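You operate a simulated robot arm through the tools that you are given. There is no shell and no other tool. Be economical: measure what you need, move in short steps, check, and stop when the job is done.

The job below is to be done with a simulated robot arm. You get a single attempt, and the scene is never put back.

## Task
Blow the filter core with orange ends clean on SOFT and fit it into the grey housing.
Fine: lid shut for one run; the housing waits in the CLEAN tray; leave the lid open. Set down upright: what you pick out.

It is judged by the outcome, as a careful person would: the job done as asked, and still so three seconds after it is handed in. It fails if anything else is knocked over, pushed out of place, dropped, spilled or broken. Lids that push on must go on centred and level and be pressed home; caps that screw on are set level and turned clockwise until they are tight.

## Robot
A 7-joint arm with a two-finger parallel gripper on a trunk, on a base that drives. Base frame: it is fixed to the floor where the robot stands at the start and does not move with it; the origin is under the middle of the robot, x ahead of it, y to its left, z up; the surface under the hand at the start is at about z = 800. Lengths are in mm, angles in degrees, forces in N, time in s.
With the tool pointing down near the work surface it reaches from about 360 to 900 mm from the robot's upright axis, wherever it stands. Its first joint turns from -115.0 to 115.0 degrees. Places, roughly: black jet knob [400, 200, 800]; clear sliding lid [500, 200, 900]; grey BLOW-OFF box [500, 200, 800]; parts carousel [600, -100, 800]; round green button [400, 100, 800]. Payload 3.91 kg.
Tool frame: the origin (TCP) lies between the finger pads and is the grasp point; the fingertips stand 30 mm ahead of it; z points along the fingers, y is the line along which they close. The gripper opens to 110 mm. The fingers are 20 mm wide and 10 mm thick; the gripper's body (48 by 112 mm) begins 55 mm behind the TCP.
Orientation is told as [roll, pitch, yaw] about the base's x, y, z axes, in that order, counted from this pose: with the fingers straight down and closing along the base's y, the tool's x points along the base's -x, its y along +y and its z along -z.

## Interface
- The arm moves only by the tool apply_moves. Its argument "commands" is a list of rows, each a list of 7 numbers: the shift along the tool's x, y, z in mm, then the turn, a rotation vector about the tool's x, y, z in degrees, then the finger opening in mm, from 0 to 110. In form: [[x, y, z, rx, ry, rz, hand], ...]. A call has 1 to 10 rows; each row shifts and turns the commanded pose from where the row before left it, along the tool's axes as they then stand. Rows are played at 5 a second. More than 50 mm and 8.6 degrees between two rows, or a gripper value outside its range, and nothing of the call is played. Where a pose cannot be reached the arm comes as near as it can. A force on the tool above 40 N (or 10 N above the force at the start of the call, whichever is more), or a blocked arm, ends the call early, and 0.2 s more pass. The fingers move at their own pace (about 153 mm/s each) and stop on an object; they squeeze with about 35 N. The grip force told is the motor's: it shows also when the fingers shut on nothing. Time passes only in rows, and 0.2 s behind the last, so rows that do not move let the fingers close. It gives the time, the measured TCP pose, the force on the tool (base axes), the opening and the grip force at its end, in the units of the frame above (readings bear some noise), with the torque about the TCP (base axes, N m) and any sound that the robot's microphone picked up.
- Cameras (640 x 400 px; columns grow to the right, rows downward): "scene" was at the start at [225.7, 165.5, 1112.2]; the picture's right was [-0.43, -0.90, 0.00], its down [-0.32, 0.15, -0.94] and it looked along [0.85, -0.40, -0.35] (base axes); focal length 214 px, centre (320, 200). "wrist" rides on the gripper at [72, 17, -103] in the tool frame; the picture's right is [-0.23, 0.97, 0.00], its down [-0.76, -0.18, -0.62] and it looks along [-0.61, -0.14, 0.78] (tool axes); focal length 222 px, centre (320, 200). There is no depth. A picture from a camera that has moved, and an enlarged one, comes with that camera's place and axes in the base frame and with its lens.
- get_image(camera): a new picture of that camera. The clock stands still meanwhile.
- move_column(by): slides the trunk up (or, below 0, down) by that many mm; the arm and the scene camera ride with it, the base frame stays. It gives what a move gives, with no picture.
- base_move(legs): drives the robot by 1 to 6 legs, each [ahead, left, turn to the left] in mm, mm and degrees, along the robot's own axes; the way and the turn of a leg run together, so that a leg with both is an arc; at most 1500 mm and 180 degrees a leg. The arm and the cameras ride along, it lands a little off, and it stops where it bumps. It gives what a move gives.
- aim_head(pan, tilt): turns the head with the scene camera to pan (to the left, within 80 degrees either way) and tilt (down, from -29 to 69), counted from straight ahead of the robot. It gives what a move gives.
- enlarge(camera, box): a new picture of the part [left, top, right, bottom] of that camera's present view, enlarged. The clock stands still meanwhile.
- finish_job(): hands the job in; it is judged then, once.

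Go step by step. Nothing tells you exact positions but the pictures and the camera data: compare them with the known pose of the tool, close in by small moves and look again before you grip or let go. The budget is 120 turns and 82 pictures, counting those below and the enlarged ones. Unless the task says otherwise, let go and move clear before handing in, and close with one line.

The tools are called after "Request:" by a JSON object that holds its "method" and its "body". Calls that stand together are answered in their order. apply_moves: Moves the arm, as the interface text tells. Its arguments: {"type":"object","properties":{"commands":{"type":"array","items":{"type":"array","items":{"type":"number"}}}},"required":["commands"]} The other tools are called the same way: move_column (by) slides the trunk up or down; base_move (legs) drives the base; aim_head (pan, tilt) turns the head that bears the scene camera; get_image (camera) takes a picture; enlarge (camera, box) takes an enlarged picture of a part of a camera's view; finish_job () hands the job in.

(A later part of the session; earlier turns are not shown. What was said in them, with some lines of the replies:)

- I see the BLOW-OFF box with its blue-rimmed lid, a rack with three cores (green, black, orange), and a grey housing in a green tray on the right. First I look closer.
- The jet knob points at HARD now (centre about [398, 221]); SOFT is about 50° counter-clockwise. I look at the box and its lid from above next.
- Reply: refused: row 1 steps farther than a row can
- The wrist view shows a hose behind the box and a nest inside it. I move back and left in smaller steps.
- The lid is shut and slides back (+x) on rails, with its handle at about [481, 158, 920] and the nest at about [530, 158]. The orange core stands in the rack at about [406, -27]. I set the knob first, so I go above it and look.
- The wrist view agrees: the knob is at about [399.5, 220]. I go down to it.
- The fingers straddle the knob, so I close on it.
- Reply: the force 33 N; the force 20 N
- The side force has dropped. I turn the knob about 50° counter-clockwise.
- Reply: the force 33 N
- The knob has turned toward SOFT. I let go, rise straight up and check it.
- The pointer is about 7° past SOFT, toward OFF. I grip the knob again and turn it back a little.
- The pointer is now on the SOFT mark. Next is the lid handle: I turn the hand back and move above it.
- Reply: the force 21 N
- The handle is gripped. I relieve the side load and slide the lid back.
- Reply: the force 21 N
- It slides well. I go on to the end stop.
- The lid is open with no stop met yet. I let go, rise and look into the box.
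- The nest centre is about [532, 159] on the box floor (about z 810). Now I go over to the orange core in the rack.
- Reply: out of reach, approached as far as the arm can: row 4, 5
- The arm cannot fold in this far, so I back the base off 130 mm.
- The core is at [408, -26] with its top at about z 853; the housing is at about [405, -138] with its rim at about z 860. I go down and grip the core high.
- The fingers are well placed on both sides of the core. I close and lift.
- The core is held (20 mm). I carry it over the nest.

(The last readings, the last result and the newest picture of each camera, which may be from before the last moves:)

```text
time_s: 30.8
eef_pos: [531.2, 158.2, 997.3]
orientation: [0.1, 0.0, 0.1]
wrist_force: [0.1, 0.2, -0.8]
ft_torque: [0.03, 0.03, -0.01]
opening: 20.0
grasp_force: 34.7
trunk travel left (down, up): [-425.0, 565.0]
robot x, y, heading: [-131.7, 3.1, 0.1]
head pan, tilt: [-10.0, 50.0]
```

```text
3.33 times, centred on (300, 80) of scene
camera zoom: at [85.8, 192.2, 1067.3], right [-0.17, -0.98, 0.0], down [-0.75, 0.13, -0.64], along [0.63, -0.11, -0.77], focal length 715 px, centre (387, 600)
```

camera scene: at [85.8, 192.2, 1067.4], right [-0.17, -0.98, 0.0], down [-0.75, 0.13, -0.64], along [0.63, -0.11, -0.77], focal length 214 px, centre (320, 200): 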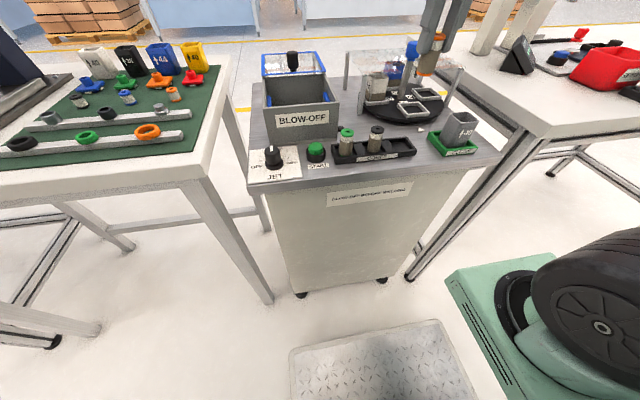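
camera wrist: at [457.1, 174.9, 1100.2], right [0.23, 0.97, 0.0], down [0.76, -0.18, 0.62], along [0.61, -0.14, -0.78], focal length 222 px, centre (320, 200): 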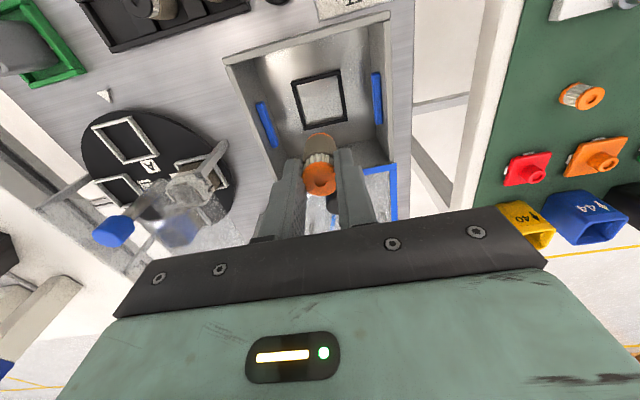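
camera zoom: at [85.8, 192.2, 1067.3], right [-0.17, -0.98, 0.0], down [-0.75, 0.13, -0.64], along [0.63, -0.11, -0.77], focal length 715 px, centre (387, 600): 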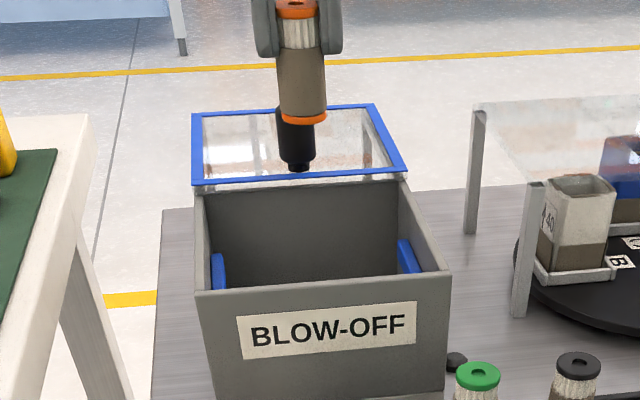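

Request:
{"method": "apply_moves", "body": {"commands": [[0, 0, 40, 0, 0, 0, 15], [0, 0, 40, 0, 0, 0, 15], [0, 0, 35, 0, 0, 0, 15], [0, 0, 0, 0, 0, 0, 15]]}}

Request:
{"method": "apply_moves", "body": {"commands": [[0, 0, 3, 0, 0, 0, 15], [0, 0, 3, 0, 0, 0, 15], [0, 0, 2, 0, 0, 0, 15], [0, 0, 2, 0, 0, 0, 15], [0, 0, 0, 0, 0, 0, 15]]}}

Request:
{"method": "get_image", "body": {"camera": "wrist"}}

```text
time_s: 31.8
eef_pos: [529.5, 157.6, 880.5]
orientation: [0.0, 0.0, 0.0]
wrist_force: [1.3, -0.1, -0.4]
ft_torque: [0.05, 0.04, -0.02]
opening: 20.0
grasp_force: 34.6
trunk travel left (down, up): [-425.0, 565.0]
robot x, y, heading: [-132.2, 0.6, -0.1]
head pan, tilt: [-10.0, 50.0]
```

```text
time_s: 33.0
eef_pos: [530.2, 158.7, 872.1]
orientation: [0.0, 0.0, 0.1]
wrist_force: [0.3, -0.2, -0.7]
ft_torque: [-0.03, -0.01, -0.01]
opening: 19.8
grasp_force: 35.4
trunk travel left (down, up): [-425.0, 565.0]
robot x, y, heading: [-131.6, -1.5, 0.0]
head pan, tilt: [-10.0, 50.0]
```

```text
41 pictures are left
camera wrist: at [458.6, 174.9, 975.2], right [0.23, 0.97, 0.0], down [0.76, -0.18, 0.62], along [0.61, -0.14, -0.78], focal length 222 px, centre (320, 200)
```

wrist: 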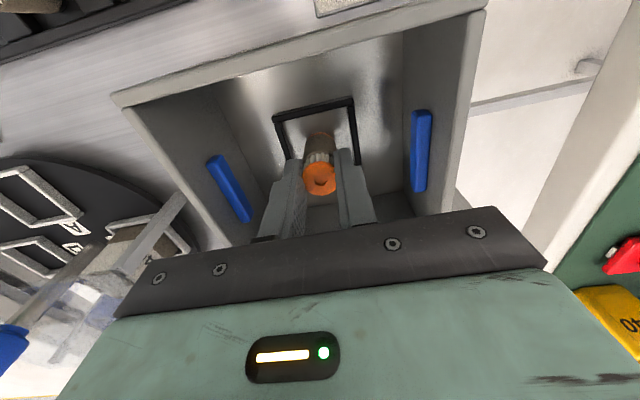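

Not touching the floor yet. I lower in small steps until I feel contact.

Request:
{"method": "apply_moves", "body": {"commands": [[0, 0, 1.5, 0, 0, 0, 15], [0, 0, 1.5, 0, 0, 0, 15], [0, 0, 1.5, 0, 0, 0, 15], [0, 0, 0, 0, 0, 0, 15]]}}

Request:
{"method": "enlarge", "body": {"camera": "wrist", "box": [240, 80, 400, 220]}}

```text
time_s: 34.0
eef_pos: [530.6, 160.0, 869.0]
orientation: [0.0, 0.0, 0.0]
wrist_force: [0.1, -0.5, -0.7]
ft_torque: [0.01, 0.05, 0.01]
opening: 19.8
grasp_force: 34.9
trunk travel left (down, up): [-425.0, 565.0]
robot x, y, heading: [-131.3, 0.4, 0.1]
head pan, tilt: [-10.0, 50.0]
```

```text
2.86 times, centred on (320, 150) of wrist
camera zoom: at [457.9, 175.4, 971.2], right [0.23, 0.97, 0.0], down [0.76, -0.18, 0.62], along [0.61, -0.14, -0.78], focal length 635 px, centre (320, 343)
```

zoom: 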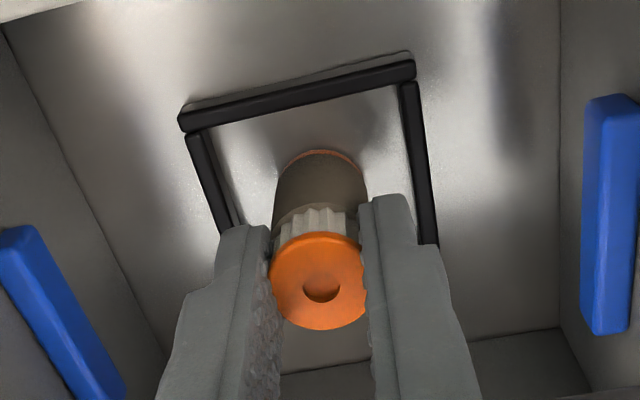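

Request:
{"method": "apply_moves", "body": {"commands": [[0, 0, 1.5, 0, 0, 0, 15], [0, 0, 1.5, 0, 0, 0, 15], [0, 0, 1.5, 0, 0, 0, 15], [0, 0, 0, 0, 0, 0, 15]]}}

```text
time_s: 35.0
eef_pos: [532.3, 159.2, 864.1]
orientation: [-0.1, 0.0, 0.1]
wrist_force: [-0.5, 1.4, 10.7]
ft_torque: [0.14, 0.02, 0.01]
opening: 19.6
grasp_force: 35.1
trunk travel left (down, up): [-425.0, 565.0]
robot x, y, heading: [-132.2, -0.2, 0.1]
head pan, tilt: [-10.0, 50.0]
```

Contact at TCP z ≈ 864.5, so the core stands on the floor. I let go and rise.

Request:
{"method": "apply_moves", "body": {"commands": [[0, 0, -0.7, 0, 0, 0, 15], [0, 0, 0, 0, 0, 0, 30], [0, 0, 0, 0, 0, 0, 40], [0, 0, -30, 0, 0, 0, 40], [0, 0, -45, 0, 0, 0, 50], [0, 0, -40, 0, 0, 0, 50], [0, 0, 0, 0, 0, 0, 50]]}}

Request:
{"method": "enlarge", "body": {"camera": "wrist", "box": [200, 40, 440, 220]}}

```text
time_s: 36.6
eef_pos: [530.1, 158.1, 981.1]
orientation: [0.0, 0.0, 0.1]
wrist_force: [0.1, 0.2, -0.1]
ft_torque: [0.0, -0.03, 0.02]
opening: 50.1
grasp_force: 0.1
trunk travel left (down, up): [-425.0, 565.0]
robot x, y, heading: [-127.9, -1.1, 0.1]
head pan, tilt: [-10.0, 50.0]
```

```text
2.22 times, centred on (320, 130) of wrist
camera zoom: at [456.9, 175.3, 1083.3], right [0.23, 0.97, 0.0], down [0.76, -0.18, 0.62], along [0.61, -0.14, -0.78], focal length 494 px, centre (320, 356)
```

zoom: 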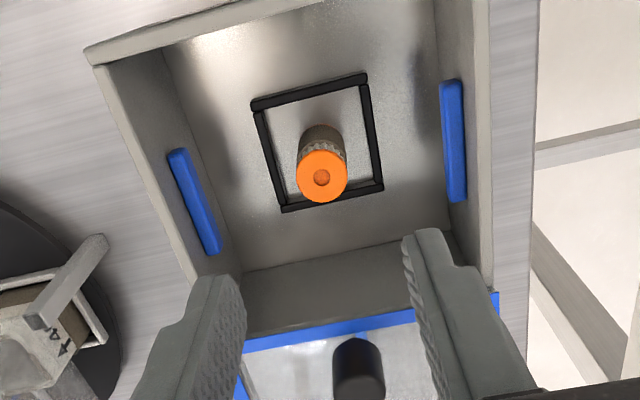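

The core stands upright in the nest. Now I close the lid, starting with the handle at about [608, 159].

Request:
{"method": "apply_moves", "body": {"commands": [[-40, 0, 0, 0, 0, 0, 60], [-38, 0, 0, 0, 0, 0, 60], [0, 0, 0, 0, 0, 0, 60]]}}

Request:
{"method": "enlarge", "body": {"camera": "wrist", "box": [200, 40, 440, 220]}}

```text
time_s: 37.4
eef_pos: [608.6, 158.8, 979.5]
orientation: [0.0, 0.0, 0.1]
wrist_force: [0.1, -0.2, -0.1]
ft_torque: [0.0, 0.04, 0.03]
opening: 60.1
grasp_force: 0.0
trunk travel left (down, up): [-425.0, 565.0]
robot x, y, heading: [-133.4, -1.4, 0.3]
head pan, tilt: [-10.0, 50.0]
```

```text
2.22 times, centred on (320, 130) of wrist
camera zoom: at [534.7, 173.9, 1083.1], right [0.23, 0.97, 0.0], down [0.76, -0.18, 0.62], along [0.61, -0.14, -0.78], focal length 494 px, centre (320, 356)
```

zoom: 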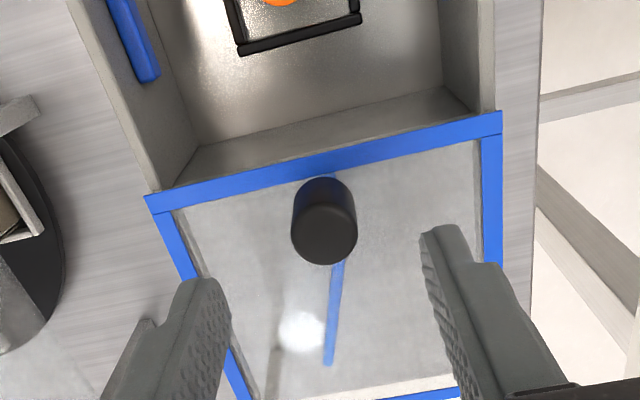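

Request:
{"method": "apply_moves", "body": {"commands": [[0, 0, 25, 0, 0, 0, 60], [0, 0, 23, 0, 0, 0, 60], [0, 0, 0, 0, 0, 0, 60], [0, 0, 0, 0, 0, 0, 20], [0, 0, 0, 0, 0, 0, 15], [0, 0, 0, 0, 0, 0, 15]]}}

Request:
{"method": "apply_moves", "body": {"commands": [[10, 0, 0, 0, 0, 0, 15], [15, 0, 0, 0, 0, 0, 15], [15, 0, 0, 0, 0, 0, 15], [15, 0, 0, 0, 0, 0, 15], [15, 0, 0, 0, 0, 0, 15], [15, 0, 0, 0, 0, 0, 15], [15, 0, 0, 0, 0, 0, 15], [15, 0, 0, 0, 0, 0, 15], [0, 0, 0, 0, 0, 0, 15]]}}

```text
time_s: 38.8
eef_pos: [609.8, 158.4, 930.5]
orientation: [0.0, 0.1, 0.0]
wrist_force: [0.2, -3.5, -2.3]
ft_torque: [0.46, -0.21, -0.03]
opening: 23.4
grasp_force: 44.7
trunk travel left (down, up): [-425.0, 565.0]
robot x, y, heading: [-129.7, 1.0, 0.2]
head pan, tilt: [-10.0, 50.0]
```

```text
time_s: 40.8
eef_pos: [495.2, 158.8, 930.8]
orientation: [0.0, 0.0, 0.0]
wrist_force: [-1.0, -1.7, -13.6]
ft_torque: [0.52, 0.2, 0.0]
opening: 23.5
grasp_force: 44.6
trunk travel left (down, up): [-425.0, 565.0]
robot x, y, heading: [-133.0, -0.2, 0.0]
head pan, tilt: [-10.0, 50.0]
```

Request:
{"method": "apply_moves", "body": {"commands": [[6, 0, 0, 0, 0, 0, 15], [5, 0, 0, 0, 0, 0, 15], [4, 0, 0, 0, 0, 0, 15], [3, 0, 0, 0, 0, 0, 15], [0, 0, 0, 0, 0, 0, 15]]}}

Request:
{"method": "get_image", "body": {"camera": "scene"}}

```text
time_s: 42.0
eef_pos: [480.1, 159.3, 931.1]
orientation: [0.1, -0.2, 0.0]
wrist_force: [22.4, 6.8, -14.9]
ft_torque: [-0.4, -0.76, -0.16]
opening: 23.3
grasp_force: 45.2
trunk travel left (down, up): [-425.0, 565.0]
robot x, y, heading: [-133.2, 0.8, 0.0]
head pan, tilt: [-10.0, 50.0]
```

```text
37 pictures are left
camera scene: at [87.2, 192.6, 1067.0], right [-0.17, -0.98, 0.0], down [-0.76, 0.13, -0.64], along [0.63, -0.11, -0.77], focal length 214 px, centre (320, 200)
```

scene: 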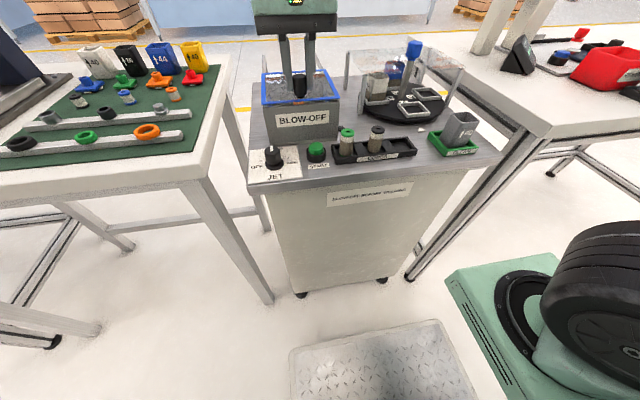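

The lid is shut against its front stop. I let go and move above the START button at about [408.5, 143.5].

Request:
{"method": "apply_moves", "body": {"commands": [[0, 0, 0, 0, 0, 0, 60], [0, 0, 0, 0, 0, 0, 60], [0, 0, -40, 0, 0, 0, 60], [36, -8, 0, 0, 0, 0, 20], [36, -7.5, 0, 0, 0, 0, 0], [0, 0, 45, 0, 0, 0, 0], [0, 0, 45, 0, 0, 0, 0], [0, 0, 0, 0, 0, 0, 0]]}}

Request:
{"method": "get_image", "body": {"camera": "wrist"}}

Request:
{"method": "enlarge", "body": {"camera": "scene", "box": [240, 60, 400, 180]}}

```text
time_s: 43.8
eef_pos: [404.6, 143.7, 881.3]
orientation: [0.0, 0.1, 0.1]
wrist_force: [-1.1, 0.4, 0.6]
ft_torque: [0.04, -0.05, 0.0]
opening: 0.0
grasp_force: 35.3
trunk travel left (down, up): [-425.0, 565.0]
robot x, y, heading: [-129.5, -0.0, -0.1]
head pan, tilt: [-10.0, 50.0]
```

```text
36 pictures are left
camera wrist: at [331.2, 159.9, 983.9], right [0.23, 0.97, 0.0], down [0.76, -0.18, 0.62], along [0.61, -0.14, -0.78], focal length 222 px, centre (320, 200)
```

wrist: 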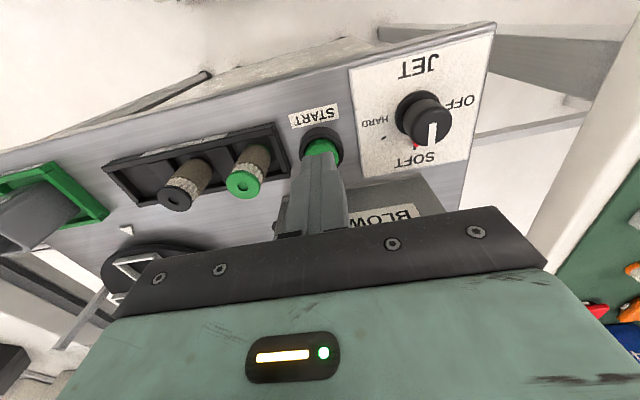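

```text
3.33 times, centred on (320, 120) of scene
camera zoom: at [85.9, 192.2, 1067.4], right [-0.17, -0.98, 0.0], down [-0.75, 0.13, -0.64], along [0.63, -0.11, -0.77], focal length 715 px, centre (320, 467)
```

zoom: 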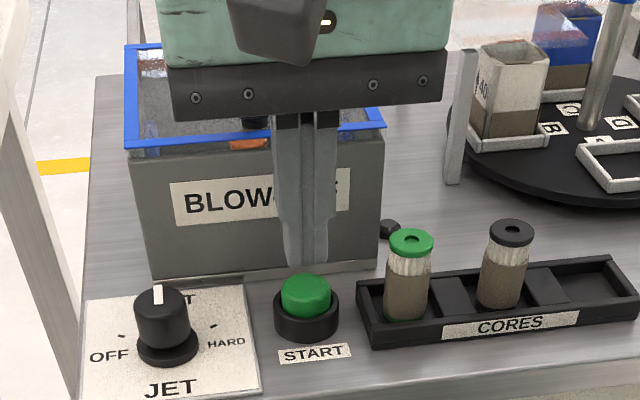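

The fingertips are over the button. I press it once, slowly, watching force and sound.

Request:
{"method": "apply_moves", "body": {"commands": [[-2, 0, 6, 0, 0, 0, 0], [0, 0, 6, 0, 0, 0, 0], [0, 0, 4, 0, 0, 0, 0], [0, 0, 2, 0, 0, 0, 0]]}}

```text
time_s: 44.8
eef_pos: [407.0, 143.6, 863.6]
orientation: [0.1, 0.0, 0.1]
wrist_force: [0.2, -0.4, -0.1]
ft_torque: [0.02, -0.03, -0.02]
opening: 0.0
grasp_force: 35.2
trunk travel left (down, up): [-425.0, 565.0]
robot x, y, heading: [-134.6, 1.4, 0.4]
head pan, tilt: [-10.0, 50.0]
```

Request:
{"method": "apply_moves", "body": {"commands": [[0, 0, 2, 0, 0, 0, 0], [0, 0, 2, 0, 0, 0, 0], [0, 0, 1.5, 0, 0, 0, 0]]}}

```text
time_s: 45.6
eef_pos: [407.4, 143.4, 858.0]
orientation: [0.0, 0.0, 0.1]
wrist_force: [0.3, 0.0, -0.3]
ft_torque: [0.02, -0.04, -0.01]
opening: 0.2
grasp_force: 35.1
trunk travel left (down, up): [-425.0, 565.0]
robot x, y, heading: [-128.7, -2.4, 0.3]
head pan, tilt: [-10.0, 50.0]
```

Request:
{"method": "apply_moves", "body": {"commands": [[0, 0, 2, 0, 0, 0, 0], [0, 0, 2, 0, 0, 0, 0]]}}

Request:
{"method": "enlarge", "body": {"camera": "scene", "box": [240, 60, 400, 180]}}

```text
time_s: 46.2
eef_pos: [406.1, 143.4, 854.4]
orientation: [0.0, 0.0, 0.1]
wrist_force: [-1.0, 0.3, 0.9]
ft_torque: [0.02, 0.04, 0.03]
opening: 0.0
grasp_force: 34.8
trunk travel left (down, up): [-425.0, 565.0]
robot x, y, heading: [-127.6, 0.7, 0.1]
head pan, tilt: [-10.0, 50.0]
```

```text
3.33 times, centred on (320, 120) of scene
camera zoom: at [85.8, 192.2, 1067.4], right [-0.17, -0.98, 0.0], down [-0.75, 0.13, -0.64], along [0.63, -0.11, -0.77], focal length 715 px, centre (320, 467)
```

zoom: 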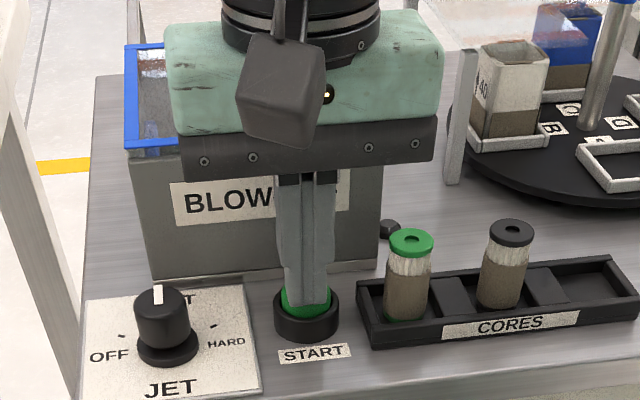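

Request:
{"method": "apply_moves", "body": {"commands": [[0, 0, 1.5, 0, 0, 0, 0], [0, 0, 1.5, 0, 0, 0, 0], [0, 0, 1.5, 0, 0, 0, 0]]}}

```text
time_s: 47.0
eef_pos: [405.8, 143.6, 849.7]
orientation: [0.0, 0.1, 0.1]
wrist_force: [0.1, 0.2, 2.8]
ft_torque: [0.03, 0.04, -0.01]
opening: 0.0
grasp_force: 34.3
trunk travel left (down, up): [-425.0, 565.0]
robot x, y, heading: [-128.7, -0.1, 0.3]
head pan, tilt: [-10.0, 50.0]
heard: click
```

A click: the button took. I rise a little and wait for the run.

Request:
{"method": "apply_moves", "body": {"commands": [[0, 0, -20, 0, 0, 0, 0], [0, 0, -20, 0, 0, 0, 0], [0, 0, 0, 0, 0, 0, 0], [0, 0, 0, 0, 0, 0, 0], [0, 0, 0, 0, 0, 0, 0]]}}

Request:
{"method": "enlarge", "body": {"camera": "scene", "box": [240, 40, 420, 180]}}

```text
time_s: 48.2
eef_pos: [406.2, 143.1, 889.3]
orientation: [0.0, 0.0, 0.2]
wrist_force: [-0.2, -0.2, -0.7]
ft_torque: [0.01, 0.0, 0.02]
opening: 0.2
grasp_force: 35.0
trunk travel left (down, up): [-425.0, 565.0]
robot x, y, heading: [-127.6, -0.1, 0.1]
head pan, tilt: [-10.0, 50.0]
```

```text
2.86 times, centred on (330, 110) of scene
camera zoom: at [85.8, 192.2, 1067.4], right [-0.17, -0.98, 0.0], down [-0.75, 0.13, -0.64], along [0.63, -0.11, -0.77], focal length 613 px, centre (291, 457)
```

zoom: 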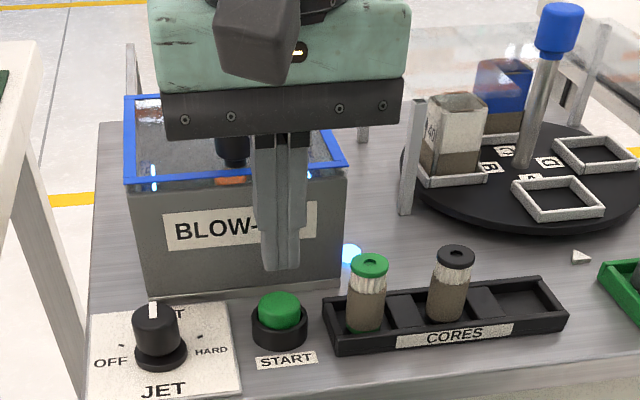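

The lamp beside the box is lit blue, so the run is on. I wait.

Request:
{"method": "apply_moves", "body": {"commands": [[0, 0, 0, 0, 0, 0, 0], [0, 0, 0, 0, 0, 0, 0], [0, 0, 0, 0, 0, 0, 0], [0, 0, 0, 0, 0, 0, 0], [0, 0, 0, 0, 0, 0, 0], [0, 0, 0, 0, 0, 0, 0], [0, 0, 0, 0, 0, 0, 0], [0, 0, 0, 0, 0, 0, 0], [0, 0, 0, 0, 0, 0, 0], [0, 0, 0, 0, 0, 0, 0]]}}

Request:
{"method": "apply_moves", "body": {"commands": [[0, 0, -20, 0, 0, 0, 0], [0, 0, -20, 0, 0, 0, 0], [0, 0, -20, 0, 0, 0, 0], [0, 0, -20, 0, 0, 0, 0], [0, 0, 0, 0, 0, 0, 0], [0, 0, 0, 0, 0, 0, 0], [0, 0, 0, 0, 0, 0, 0], [0, 0, 0, 0, 0, 0, 0], [0, 0, 0, 0, 0, 0, 0], [0, 0, 0, 0, 0, 0, 0]]}}

Request:
{"method": "enlarge", "body": {"camera": "scene", "box": [240, 40, 420, 180]}}

```text
time_s: 50.4
eef_pos: [409.1, 142.8, 889.0]
orientation: [0.0, -0.1, 0.0]
wrist_force: [0.4, -0.4, -1.3]
ft_torque: [0.02, 0.0, 0.0]
opening: 0.1
grasp_force: 34.9
trunk travel left (down, up): [-425.0, 565.0]
robot x, y, heading: [-132.6, -0.0, -0.1]
head pan, tilt: [-10.0, 50.0]
```

```text
time_s: 52.6
eef_pos: [406.6, 144.0, 967.6]
orientation: [0.0, 0.0, 0.1]
wrist_force: [0.3, 0.3, 0.6]
ft_torque: [-0.01, -0.03, 0.01]
opening: 0.0
grasp_force: 35.0
trunk travel left (down, up): [-425.0, 565.0]
robot x, y, heading: [-126.6, -2.4, 0.1]
head pan, tilt: [-10.0, 50.0]
```

```text
2.86 times, centred on (330, 110) of scene
camera zoom: at [85.8, 192.2, 1067.4], right [-0.17, -0.98, 0.0], down [-0.75, 0.13, -0.64], along [0.63, -0.11, -0.77], focal length 613 px, centre (291, 457)
```

zoom: 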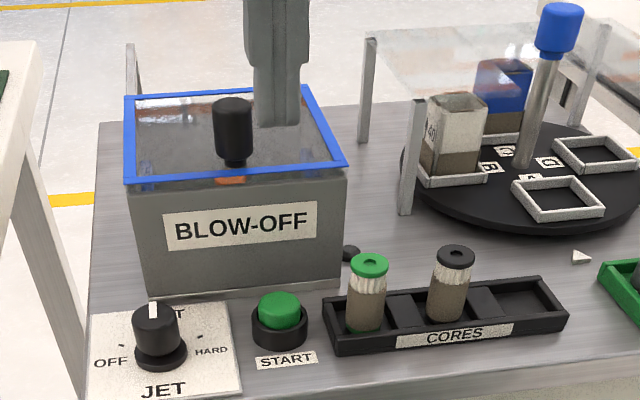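

The lamp is dark again: the run is over. I go back to the handle to open the lid.

Request:
{"method": "apply_moves", "body": {"commands": [[0, 0, -20, 0, 0, 0, 30], [-36, 8, 0, 0, 0, 0, 60], [-37, 7.5, 0, 0, 0, 0, 60], [0, 0, 25, 0, 0, 0, 60], [0, 0, 31, 0, 0, 0, 60], [0, 0, 0, 0, 0, 0, 60]]}}

Request:
{"method": "enlarge", "body": {"camera": "scene", "box": [240, 40, 420, 180]}}

```text
time_s: 54.0
eef_pos: [481.2, 158.3, 933.2]
orientation: [0.0, 0.0, 0.1]
wrist_force: [-0.2, 0.0, -0.5]
ft_torque: [-0.01, -0.01, 0.0]
opening: 60.3
grasp_force: 0.1
trunk travel left (down, up): [-425.0, 565.0]
robot x, y, heading: [-133.1, -0.8, -0.0]
head pan, tilt: [-10.0, 50.0]
```

```text
2.86 times, centred on (330, 110) of scene
camera zoom: at [85.8, 192.2, 1067.4], right [-0.17, -0.98, 0.0], down [-0.75, 0.13, -0.64], along [0.63, -0.11, -0.77], focal length 613 px, centre (291, 457)
```

zoom: 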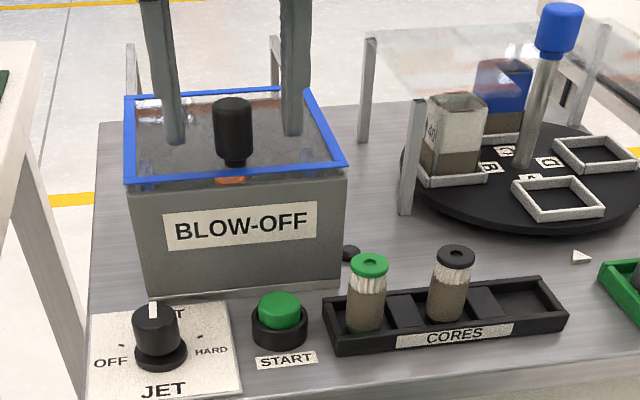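

Request:
{"method": "apply_moves", "body": {"commands": [[0, 0, 1, 0, 0, 0, 20], [0, 0, 0, 0, 0, 0, 15], [0, 0, 0, 0, 0, 0, 15], [-10, 0, 0, 0, 0, 0, 15], [-15, 0, 0, 0, 0, 0, 15], [-15, 0, 0, 0, 0, 0, 15], [-15, 0, 0, 0, 0, 0, 15], [-15, 0, 0, 0, 0, 0, 15], [-15, 0, 0, 0, 0, 0, 15], [0, 0, 0, 0, 0, 0, 15]]}}

Request:
{"method": "apply_moves", "body": {"commands": [[-15, 0, 0, 0, 0, 0, 15], [-15, 0, 0, 0, 0, 0, 15], [-8, 0, 0, 0, 0, 0, 15], [-5, 0, 0, 0, 0, 0, 15], [0, 0, 0, 0, 0, 0, 15]]}}

```text
time_s: 56.2
eef_pos: [565.9, 159.6, 932.2]
orientation: [0.0, -0.1, 0.0]
wrist_force: [0.4, 4.4, 15.6]
ft_torque: [-0.33, 0.54, -0.03]
opening: 23.5
grasp_force: 44.6
trunk travel left (down, up): [-425.0, 565.0]
robot x, y, heading: [-132.5, -3.9, 0.1]
head pan, tilt: [-10.0, 50.0]
```

```text
time_s: 57.4
eef_pos: [608.5, 158.2, 933.4]
orientation: [0.0, -0.2, 0.1]
wrist_force: [0.0, 4.4, 16.5]
ft_torque: [-0.27, -0.17, -0.05]
opening: 23.3
grasp_force: 45.3
trunk travel left (down, up): [-425.0, 565.0]
robot x, y, heading: [-129.5, -4.9, 0.1]
head pan, tilt: [-10.0, 50.0]
```

The lid is open again. I let go, rise and look at the core.

Request:
{"method": "apply_moves", "body": {"commands": [[0, 0, 0, 0, 0, 0, 60], [0, 0, 0, 0, 0, 0, 60], [0, 0, -25, 0, 0, 0, 60], [0, 0, -30, 0, 0, 0, 60], [39, 0, 0, 0, 0, 0, 50], [38, 0, 0, 0, 0, 0, 50], [0, 0, 0, 0, 0, 0, 50]]}}

Request:
{"method": "enlarge", "body": {"camera": "wrist", "box": [230, 40, 410, 180]}}

Request:
{"method": "enlarge", "body": {"camera": "scene", "box": [240, 40, 360, 140]}}

```text
time_s: 59.0
eef_pos: [529.4, 160.4, 989.1]
orientation: [0.1, 0.1, 0.0]
wrist_force: [0.9, -0.4, 0.4]
ft_torque: [-0.02, -0.01, -0.02]
opening: 50.1
grasp_force: 0.1
trunk travel left (down, up): [-425.0, 565.0]
robot x, y, heading: [-133.9, 0.8, -0.0]
head pan, tilt: [-10.0, 50.0]
```

```text
2.86 times, centred on (320, 110) of wrist
camera zoom: at [456.0, 177.1, 1091.4], right [0.23, 0.97, 0.0], down [0.76, -0.18, 0.62], along [0.61, -0.14, -0.78], focal length 635 px, centre (320, 457)
```

zoom: 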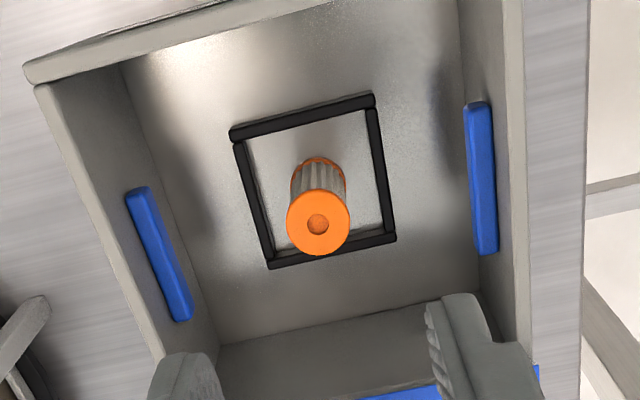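

```text
4.00 times, centred on (300, 90) of scene
camera zoom: at [85.9, 192.2, 1067.3], right [-0.17, -0.98, 0.0], down [-0.75, 0.13, -0.64], along [0.63, -0.11, -0.77], focal length 858 px, centre (400, 640)
```

zoom: 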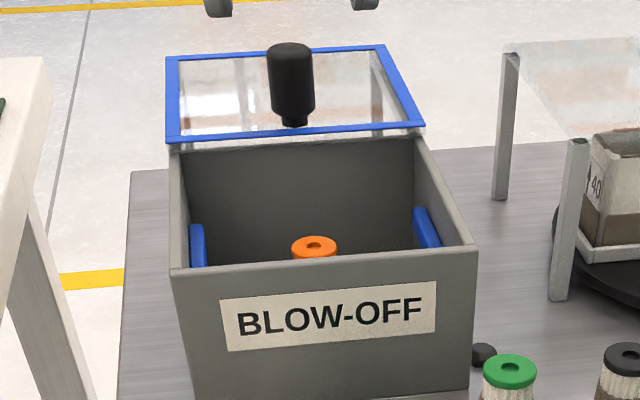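

The core is clean, white all over, and stands upright with its top at about z 855. I grip it near its top so the fingers stay above the housing rim later.

Request:
{"method": "apply_moves", "body": {"commands": [[-1, 0, 40, 0, 0, 0, 45], [0, 0, 40, 0, 0, 0, 45], [0, 0, 31, 0, 0, 0, 45], [0, 0, 0, 0, 0, 0, 45]]}}

Request:
{"method": "enlarge", "body": {"camera": "wrist", "box": [250, 80, 390, 200]}}

```text
time_s: 60.0
eef_pos: [529.8, 159.2, 876.4]
orientation: [0.1, 0.0, 0.2]
wrist_force: [0.1, 0.1, 0.7]
ft_torque: [0.02, 0.01, -0.01]
opening: 44.9
grasp_force: 0.2
trunk travel left (down, up): [-425.0, 565.0]
robot x, y, heading: [-128.9, 2.7, 0.1]
head pan, tilt: [-10.0, 50.0]
```

```text
3.33 times, centred on (320, 140) of wrist
camera zoom: at [457.1, 175.9, 979.3], right [0.23, 0.97, 0.0], down [0.76, -0.18, 0.62], along [0.61, -0.14, -0.78], focal length 740 px, centre (320, 400)
```

zoom: 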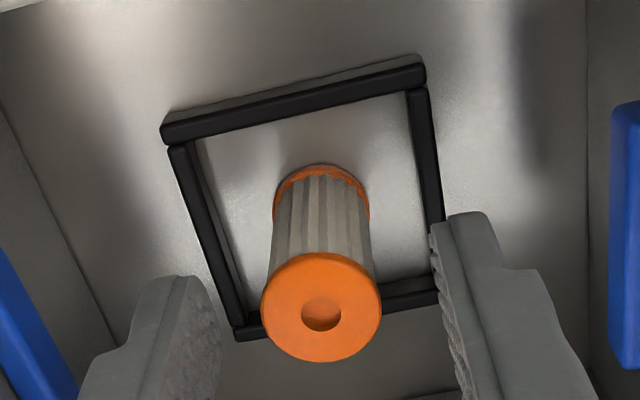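

Request:
{"method": "apply_moves", "body": {"commands": [[-1, 0, 0, 0, 0, 0, 25], [0, 0, 0, 0, 0, 0, 15], [0, 0, 0, 0, 0, 0, 12], [0, 0, -5, 0, 0, 0, 12], [0, 0, -10, 0, 0, 0, 12], [0, 0, 0, 0, 0, 0, 12]]}}

Request:
{"method": "enlarge", "body": {"camera": "wrist", "box": [250, 80, 390, 200]}}

```text
time_s: 61.4
eef_pos: [531.6, 158.9, 891.5]
orientation: [-0.1, 0.0, 0.1]
wrist_force: [-1.5, -0.3, -1.0]
ft_torque: [0.0, 0.01, 0.03]
opening: 20.0
grasp_force: 34.8
trunk travel left (down, up): [-425.0, 565.0]
robot x, y, heading: [-131.3, -2.7, 0.2]
head pan, tilt: [-10.0, 50.0]
```

```text
3.33 times, centred on (320, 140) of wrist
camera zoom: at [459.0, 175.5, 994.6], right [0.23, 0.97, 0.0], down [0.76, -0.18, 0.62], along [0.61, -0.14, -0.78], focal length 740 px, centre (320, 400)
```

zoom: 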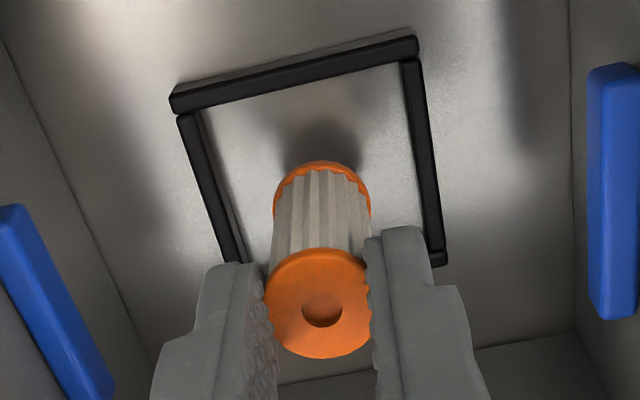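

The core is held securely. I lift it and carry it to above the housing, pulling back in x first to stay clear of the carousel guard.

Request:
{"method": "apply_moves", "body": {"commands": [[0, 0, -45, 0, 0, 0, 12], [0, 0, -45, 0, 0, 0, 12], [0, 0, -20, 0, 0, 0, 12], [45, 0, 0, 0, 0, 0, 12], [45, 0, 0, 0, 0, 0, 12], [12, -45, 0, 0, 0, 0, 12], [12, -45, 0, 0, 0, 0, 12], [12, -45, 0, 0, 0, 0, 12], [0, -45, 0, 0, 0, 0, 12], [0, 0, 0, 0, 0, 0, 12]]}}

Request:
{"method": "apply_moves", "body": {"commands": [[0, -45, 0, 0, 0, 0, 12], [0, -40, 0, 0, 0, 0, 12], [0, -32, 0, 0, 0, 0, 12], [0, 0, 0, 0, 0, 0, 12]]}}

Request:
{"method": "get_image", "body": {"camera": "wrist"}}

Request:
{"method": "enlarge", "body": {"camera": "scene", "box": [400, 20, 560, 180]}}

```text
time_s: 63.6
eef_pos: [405.2, -22.4, 1002.7]
orientation: [0.0, -0.1, 0.0]
wrist_force: [-0.9, 0.6, -0.9]
ft_torque: [0.0, 0.0, -0.01]
opening: 19.8
grasp_force: 35.3
trunk travel left (down, up): [-425.0, 565.0]
robot x, y, heading: [-131.5, -0.5, -0.2]
head pan, tilt: [-10.0, 50.0]
```

```text
time_s: 64.6
eef_pos: [407.2, -140.2, 1003.1]
orientation: [0.1, 0.1, 0.1]
wrist_force: [0.0, 0.1, -0.3]
ft_torque: [-0.04, -0.02, 0.01]
opening: 19.8
grasp_force: 35.0
trunk travel left (down, up): [-425.0, 565.0]
robot x, y, heading: [-130.6, -1.4, 0.0]
head pan, tilt: [-10.0, 50.0]
```

```text
26 pictures are left
camera wrist: at [333.3, -123.5, 1105.7], right [0.23, 0.97, 0.0], down [0.76, -0.18, 0.62], along [0.61, -0.14, -0.78], focal length 222 px, centre (320, 200)
```

wrist: 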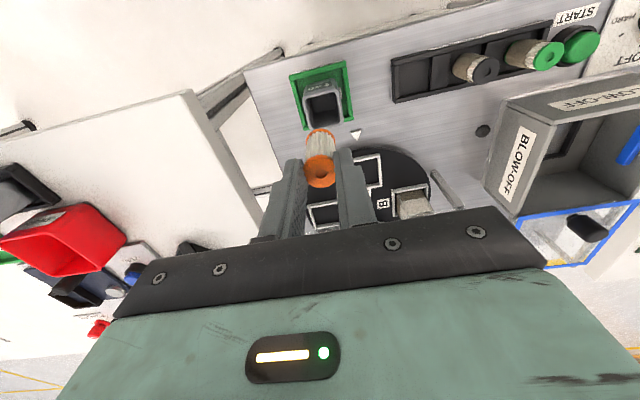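

```text
2.50 times, centred on (480, 100) of scene
camera zoom: at [85.8, 192.2, 1067.4], right [-0.17, -0.98, 0.0], down [-0.75, 0.13, -0.64], along [0.63, -0.11, -0.77], focal length 536 px, centre (-80, 450)
```

zoom: 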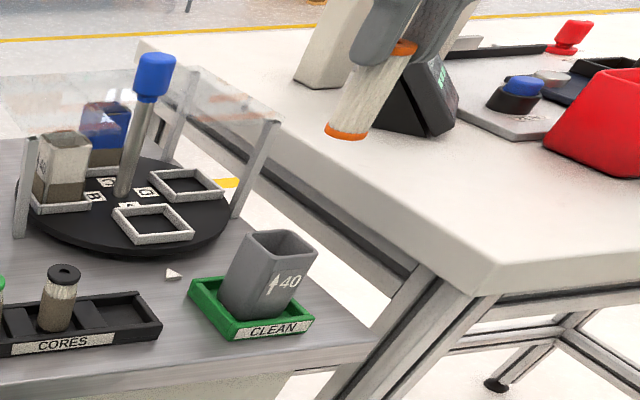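

Next I enlarge the wrist view to measure the housing opening.

Request:
{"method": "enlarge", "body": {"camera": "wrist", "box": [270, 50, 390, 150]}}

```text
4.00 times, centred on (330, 100) of wrist
camera zoom: at [333.3, -123.5, 1105.7], right [0.23, 0.97, 0.0], down [0.76, -0.18, 0.62], along [0.61, -0.14, -0.78], focal length 888 px, centre (280, 600)
```

zoom: 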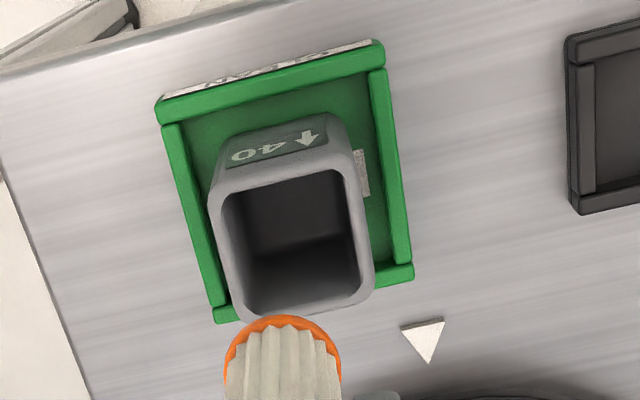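

The housing opening is centred at about [406, -136.5], 32 mm square inside, against a 20 mm core. I line up and lower to just above the rim.

Request:
{"method": "apply_moves", "body": {"commands": [[0, 3.7, 0, 0, 0, 0, 12], [0, 0, 30, 0, 0, 0, 12], [0, 0, 28, 0, 0, 0, 12], [0, 0, 0, 0, 0, 0, 12]]}}

Request:
{"method": "enlarge", "body": {"camera": "wrist", "box": [260, 50, 400, 200]}}

Request:
{"method": "enlarge", "body": {"camera": "scene", "box": [410, 60, 510, 180]}}

```text
time_s: 65.6
eef_pos: [407.8, -134.9, 944.3]
orientation: [0.0, 0.0, 0.1]
wrist_force: [-0.4, 0.0, -0.7]
ft_torque: [0.02, -0.02, -0.02]
opening: 20.2
grasp_force: 35.1
trunk travel left (down, up): [-425.0, 565.0]
robot x, y, heading: [-132.5, 1.9, 0.0]
head pan, tilt: [-10.0, 50.0]
```

```text
2.67 times, centred on (330, 125) of wrist
camera zoom: at [335.4, -117.6, 1047.5], right [0.23, 0.97, 0.0], down [0.76, -0.18, 0.62], along [0.61, -0.14, -0.78], focal length 592 px, centre (293, 400)
```

zoom: 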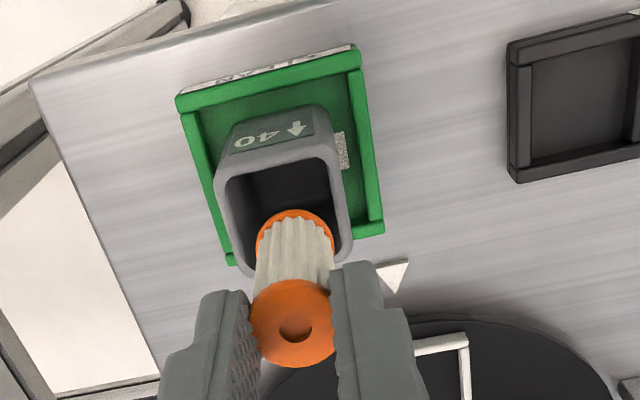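

```text
3.33 times, centred on (460, 120) of scene
camera zoom: at [85.8, 192.2, 1067.4], right [-0.17, -0.98, 0.0], down [-0.75, 0.13, -0.64], along [0.63, -0.11, -0.77], focal length 715 px, centre (-147, 467)
```

zoom: 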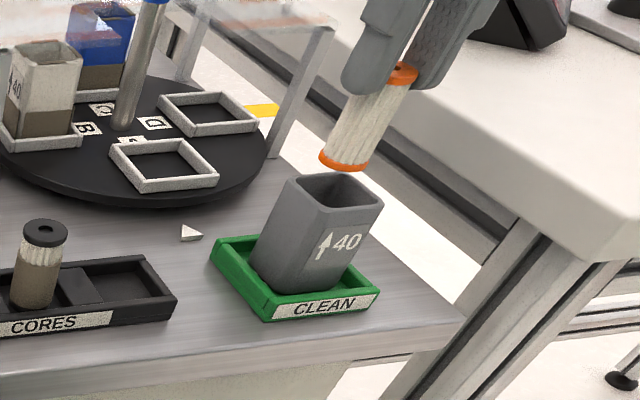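

The core is over the opening. I shift it slightly and lower it into the housing.

Request:
{"method": "apply_moves", "body": {"commands": [[2, -1.5, 10, 0, 0, 0, 12], [0, 0, 15, 0, 0, 0, 12], [0, 0, 12, 0, 0, 0, 12], [0, 0, 10, 0, 0, 0, 12], [0, 0, 0, 0, 0, 0, 12]]}}

Request:
{"method": "enlarge", "body": {"camera": "scene", "box": [410, 60, 510, 180]}}

Request:
{"method": "enlarge", "body": {"camera": "wrist", "box": [250, 80, 390, 200]}}

```text
time_s: 66.8
eef_pos: [406.3, -135.0, 897.4]
orientation: [0.0, 0.0, 0.1]
wrist_force: [0.3, 0.0, -0.2]
ft_torque: [0.02, 0.01, 0.0]
opening: 19.8
grasp_force: 35.0
trunk travel left (down, up): [-425.0, 565.0]
robot x, y, heading: [-131.3, 0.4, -0.0]
head pan, tilt: [-10.0, 50.0]
```

```text
3.33 times, centred on (460, 120) of scene
camera zoom: at [85.8, 192.2, 1067.4], right [-0.17, -0.98, 0.0], down [-0.75, 0.13, -0.64], along [0.63, -0.11, -0.77], focal length 715 px, centre (-147, 467)
```

zoom: 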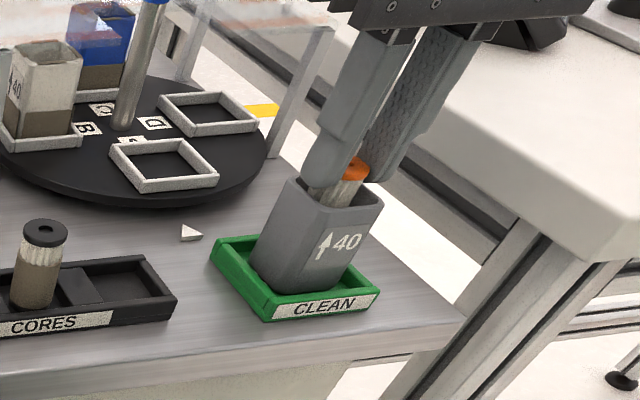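

```text
3.33 times, centred on (320, 140) of wrist
camera zoom: at [332.9, -119.0, 1000.0], right [0.23, 0.97, 0.0], down [0.76, -0.18, 0.62], along [0.61, -0.14, -0.78], focal length 740 px, centre (320, 400)
```

zoom: 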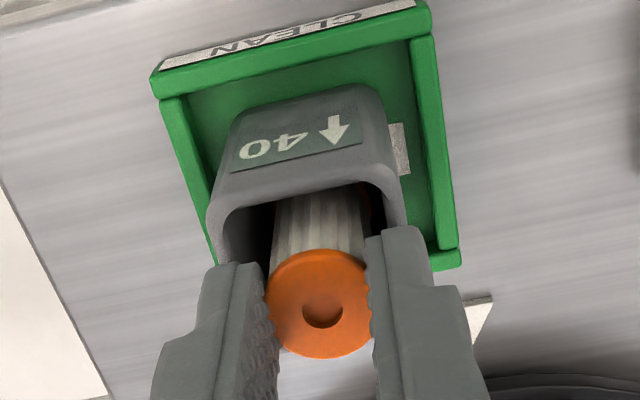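

The core is in the opening. I lower on until the fingertips reach the rim.

Request:
{"method": "apply_moves", "body": {"commands": [[0, 0, 1.5, 0, 0, 0, 12], [0, 0, 1.5, 0, 0, 0, 12], [0, 0, 1, 0, 0, 0, 12], [0, 0, 0, 0, 0, 0, 12]]}}

Request:
{"method": "apply_moves", "body": {"commands": [[0, 0, 1, 0, 0, 0, 12], [0, 0, 1, 0, 0, 0, 12], [0, 0, 0, 0, 0, 0, 12]]}}

Request:
{"method": "enlarge", "body": {"camera": "scene", "box": [430, 80, 490, 160]}}

```text
time_s: 67.8
eef_pos: [404.2, -135.4, 892.3]
orientation: [-0.1, 0.0, 0.1]
wrist_force: [0.4, 0.4, -0.1]
ft_torque: [-0.02, 0.02, -0.01]
opening: 19.6
grasp_force: 34.4
trunk travel left (down, up): [-425.0, 565.0]
robot x, y, heading: [-134.0, -3.8, 0.0]
head pan, tilt: [-10.0, 50.0]
```

```text
time_s: 68.6
eef_pos: [404.8, -136.4, 891.4]
orientation: [0.0, -0.2, 0.1]
wrist_force: [-2.4, -0.1, 19.4]
ft_torque: [0.03, 0.06, 0.0]
opening: 19.8
grasp_force: 35.1
trunk travel left (down, up): [-425.0, 565.0]
robot x, y, heading: [-129.7, 2.1, -0.2]
head pan, tilt: [-10.0, 50.0]
```

```text
5.00 times, centred on (460, 120) of scene
camera zoom: at [85.4, 192.3, 1067.7], right [-0.17, -0.98, 0.0], down [-0.75, 0.13, -0.64], along [0.63, -0.11, -0.77], focal length 1072 px, centre (-380, 600)
```

zoom: 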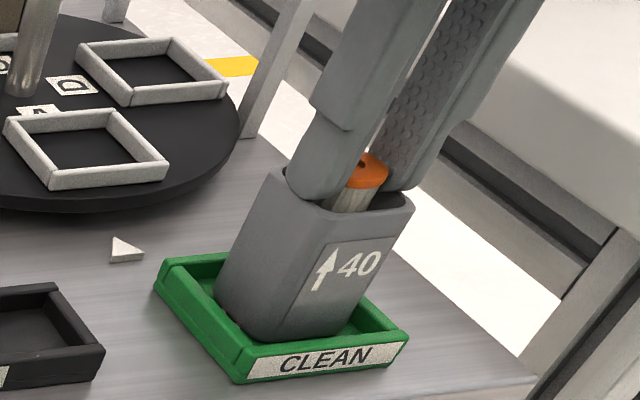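

Contact with the rim. I ease up 1.5 mm and let the core slide down inside.

Request:
{"method": "apply_moves", "body": {"commands": [[0, 0, -2, 0, 0, 0, 12], [0, 0, 0, 0, 0, 0, 12], [0, 0, 0, 0, 0, 0, 24], [0, 0, 0, 0, 0, 0, 40], [0, 0, 0, 0, 0, 0, 40]]}}

Request:
{"method": "apply_moves", "body": {"commands": [[0, 0, -30, 0, 0, 0, 45], [0, 0, -40, 0, 0, 0, 45], [0, 0, 0, 0, 0, 0, 45]]}}

Request:
{"method": "enlarge", "body": {"camera": "wrist", "box": [260, 50, 400, 170]}}

Request:
{"method": "enlarge", "body": {"camera": "scene", "box": [410, 80, 510, 180]}}

```text
time_s: 69.8
eef_pos: [404.2, -135.3, 891.7]
orientation: [0.0, 0.0, 0.1]
wrist_force: [-0.4, 0.0, -0.4]
ft_torque: [0.05, -0.05, 0.0]
opening: 40.2
grasp_force: 0.0
trunk travel left (down, up): [-425.0, 565.0]
robot x, y, heading: [-131.8, 0.2, 0.2]
head pan, tilt: [-10.0, 50.0]
```

```text
time_s: 70.6
eef_pos: [403.0, -134.6, 962.2]
orientation: [0.0, 0.0, 0.1]
wrist_force: [-0.3, -0.3, 0.5]
ft_torque: [0.03, 0.0, -0.02]
opening: 44.8
grasp_force: 0.0
trunk travel left (down, up): [-425.0, 565.0]
robot x, y, heading: [-135.7, -3.4, -0.1]
head pan, tilt: [-10.0, 50.0]
```

```text
3.33 times, centred on (330, 110) of wrist
camera zoom: at [330.3, -119.5, 1066.0], right [0.23, 0.97, 0.0], down [0.76, -0.18, 0.62], along [0.61, -0.14, -0.78], focal length 740 px, centre (287, 500)
```

zoom: 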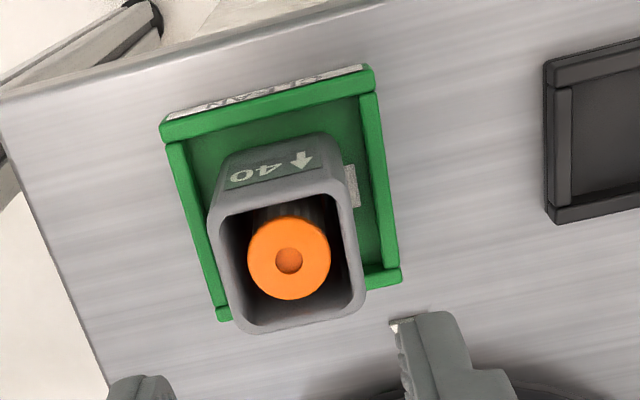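

```text
4.00 times, centred on (460, 130) of scene
camera zoom: at [85.8, 192.2, 1067.4], right [-0.17, -0.98, 0.0], down [-0.75, 0.13, -0.64], along [0.63, -0.11, -0.77], focal length 858 px, centre (-240, 480)
```

zoom: 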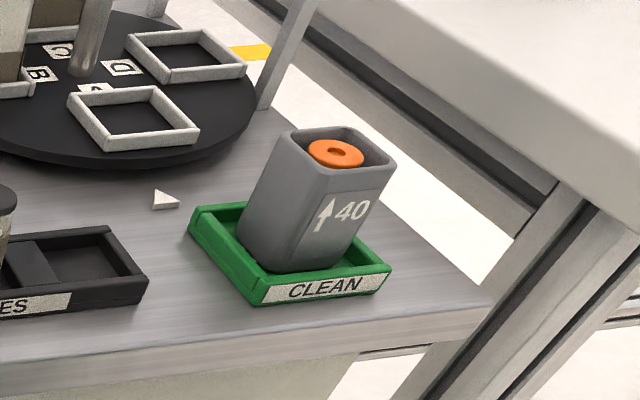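

The core stands upright and centred in the housing. I press lightly on its top with closed fingers to make sure it is fully down.

Request:
{"method": "apply_moves", "body": {"commands": [[-1, -1, 0, 0, 0, 0, 0], [0, 0, 30, 0, 0, 0, 0], [0, 0, 32, 0, 0, 0, 0], [0, 0, 0, 0, 0, 0, 0]]}}

Request:
{"method": "enlarge", "body": {"camera": "scene", "box": [410, 80, 510, 180]}}

Request:
{"method": "enlarge", "body": {"camera": "wrist", "box": [250, 80, 390, 200]}}

```text
time_s: 71.6
eef_pos: [402.7, -138.8, 899.4]
orientation: [0.1, 0.1, 0.1]
wrist_force: [-0.5, 0.0, 0.2]
ft_torque: [-0.03, 0.02, 0.0]
opening: 0.2
grasp_force: 35.1
trunk travel left (down, up): [-425.0, 565.0]
robot x, y, heading: [-132.8, 1.3, 0.2]
head pan, tilt: [-10.0, 50.0]
```

```text
4.00 times, centred on (460, 130) of scene
camera zoom: at [85.8, 192.2, 1067.4], right [-0.17, -0.98, 0.0], down [-0.75, 0.13, -0.64], along [0.63, -0.11, -0.77], focal length 858 px, centre (-240, 480)
```

zoom: 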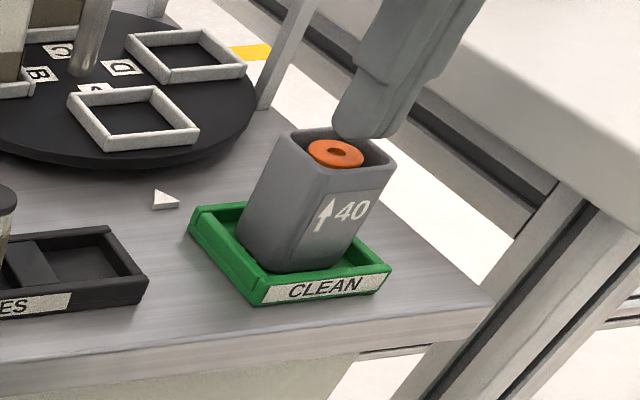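

```text
3.33 times, centred on (320, 140) of wrist
camera zoom: at [329.3, -121.3, 1003.1], right [0.23, 0.97, 0.0], down [0.76, -0.18, 0.62], along [0.61, -0.14, -0.78], focal length 740 px, centre (320, 400)
```

zoom: 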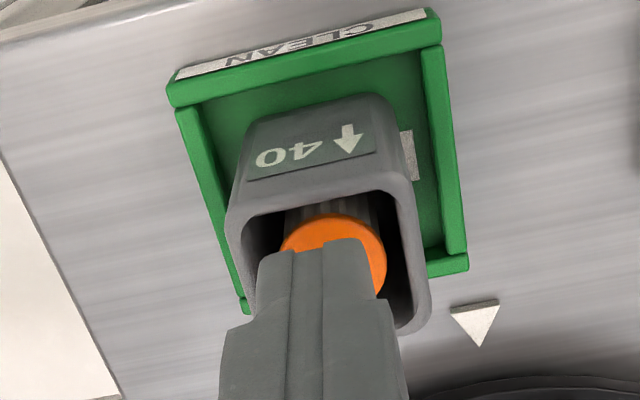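

Request:
{"method": "apply_moves", "body": {"commands": [[-3, 2.5, 4, 0, 0, 0, 0], [0, 0, 3, 0, 0, 0, 0], [0, 0, 2, 0, 0, 0, 0], [0, 0, 1.5, 0, 0, 0, 0], [0, 0, 1.5, 0, 0, 0, 0]]}}

Request:
{"method": "apply_moves", "body": {"commands": [[0, 0, 1, 0, 0, 0, 0], [0, 0, 1, 0, 0, 0, 0], [0, 0, 0, 0, 0, 0, 0]]}}

```text
time_s: 72.8
eef_pos: [408.8, -134.0, 888.9]
orientation: [0.0, -0.2, 0.2]
wrist_force: [-0.6, 0.2, 13.5]
ft_torque: [0.01, 0.09, -0.03]
opening: 0.0
grasp_force: 34.9
trunk travel left (down, up): [-425.0, 565.0]
robot x, y, heading: [-132.7, -0.0, 0.2]
head pan, tilt: [-10.0, 50.0]
```

```text
time_s: 73.8
eef_pos: [410.0, -133.7, 889.1]
orientation: [0.0, -0.5, 0.1]
wrist_force: [-3.9, 2.5, 21.6]
ft_torque: [0.06, 0.3, -0.03]
opening: 0.1
grasp_force: 35.2
trunk travel left (down, up): [-425.0, 565.0]
robot x, y, heading: [-134.5, 0.2, -0.2]
head pan, tilt: [-10.0, 50.0]
stopped in row 3: the force on the tool passed its limit at 41 N (the readings are from after the stop); the commanded pose is now the measured one
```

It is firm under the press, with no give left. I rise clear and check everything once more.

Request:
{"method": "apply_moves", "body": {"commands": [[0, 0, -30, 0, 0, 0, 0], [0, 0, -45, 0, 0, 0, 20], [0, 0, -45, 0, 0, 0, 40], [0, 0, -30, 0, 0, 0, 40], [0, 0, 0, 0, 0, 0, 40]]}}

Request:
{"method": "get_image", "body": {"camera": "scene"}}

Request:
{"method": "enlarge", "body": {"camera": "scene", "box": [410, 80, 510, 180]}}

Request:
{"method": "enlarge", "body": {"camera": "wrist", "box": [270, 50, 390, 150]}}

```text
time_s: 75.0
eef_pos: [409.5, -136.6, 1038.4]
orientation: [0.0, -0.2, 0.1]
wrist_force: [0.8, -0.6, -0.4]
ft_torque: [-0.01, -0.03, 0.01]
opening: 40.0
grasp_force: 0.1
trunk travel left (down, up): [-425.0, 565.0]
robot x, y, heading: [-131.1, 2.1, 0.0]
head pan, tilt: [-10.0, 50.0]
```

```text
14 pictures are left
camera scene: at [85.8, 192.2, 1067.4], right [-0.17, -0.98, 0.0], down [-0.75, 0.13, -0.64], along [0.63, -0.11, -0.77], focal length 214 px, centre (320, 200)
```

scene: 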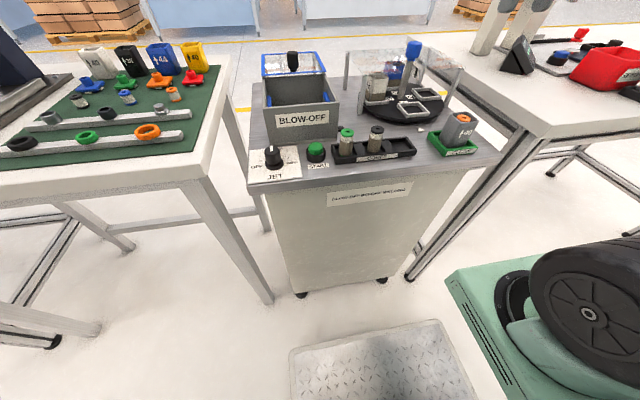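

```text
4.00 times, centred on (460, 130) of scene
camera zoom: at [85.8, 192.2, 1067.4], right [-0.17, -0.98, 0.0], down [-0.75, 0.13, -0.64], along [0.63, -0.11, -0.77], focal length 858 px, centre (-240, 480)
```

zoom: 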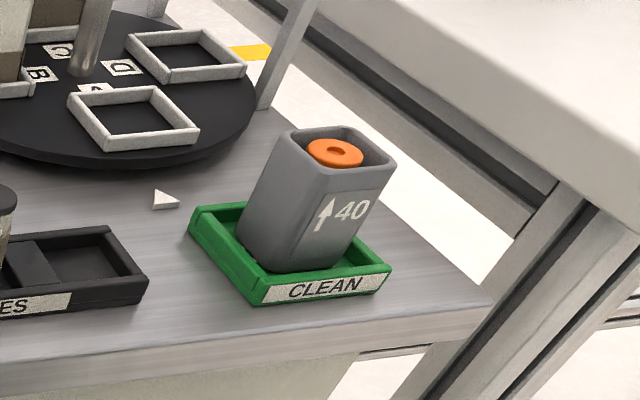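

```text
4.00 times, centred on (330, 100) of wrist
camera zoom: at [335.9, -119.6, 1141.4], right [0.23, 0.97, 0.0], down [0.76, -0.18, 0.63], along [0.61, -0.14, -0.78], focal length 888 px, centre (280, 600)
```

zoom: 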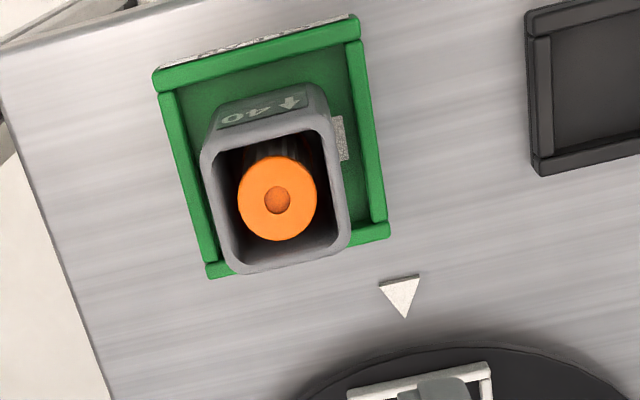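

The clean core stands upright in the grey housing in the CLEAN tray, the lid is open, nothing else has moved and the hand is clear. I hand the job in.

Request:
{"method": "finish_job", "body": {}}

```text
The job is handed in.
```

The orange-ended core was blown clean in one SOFT run with the lid shut; it now stands upright in the grey housing in the CLEAN tray, and the lid is open.
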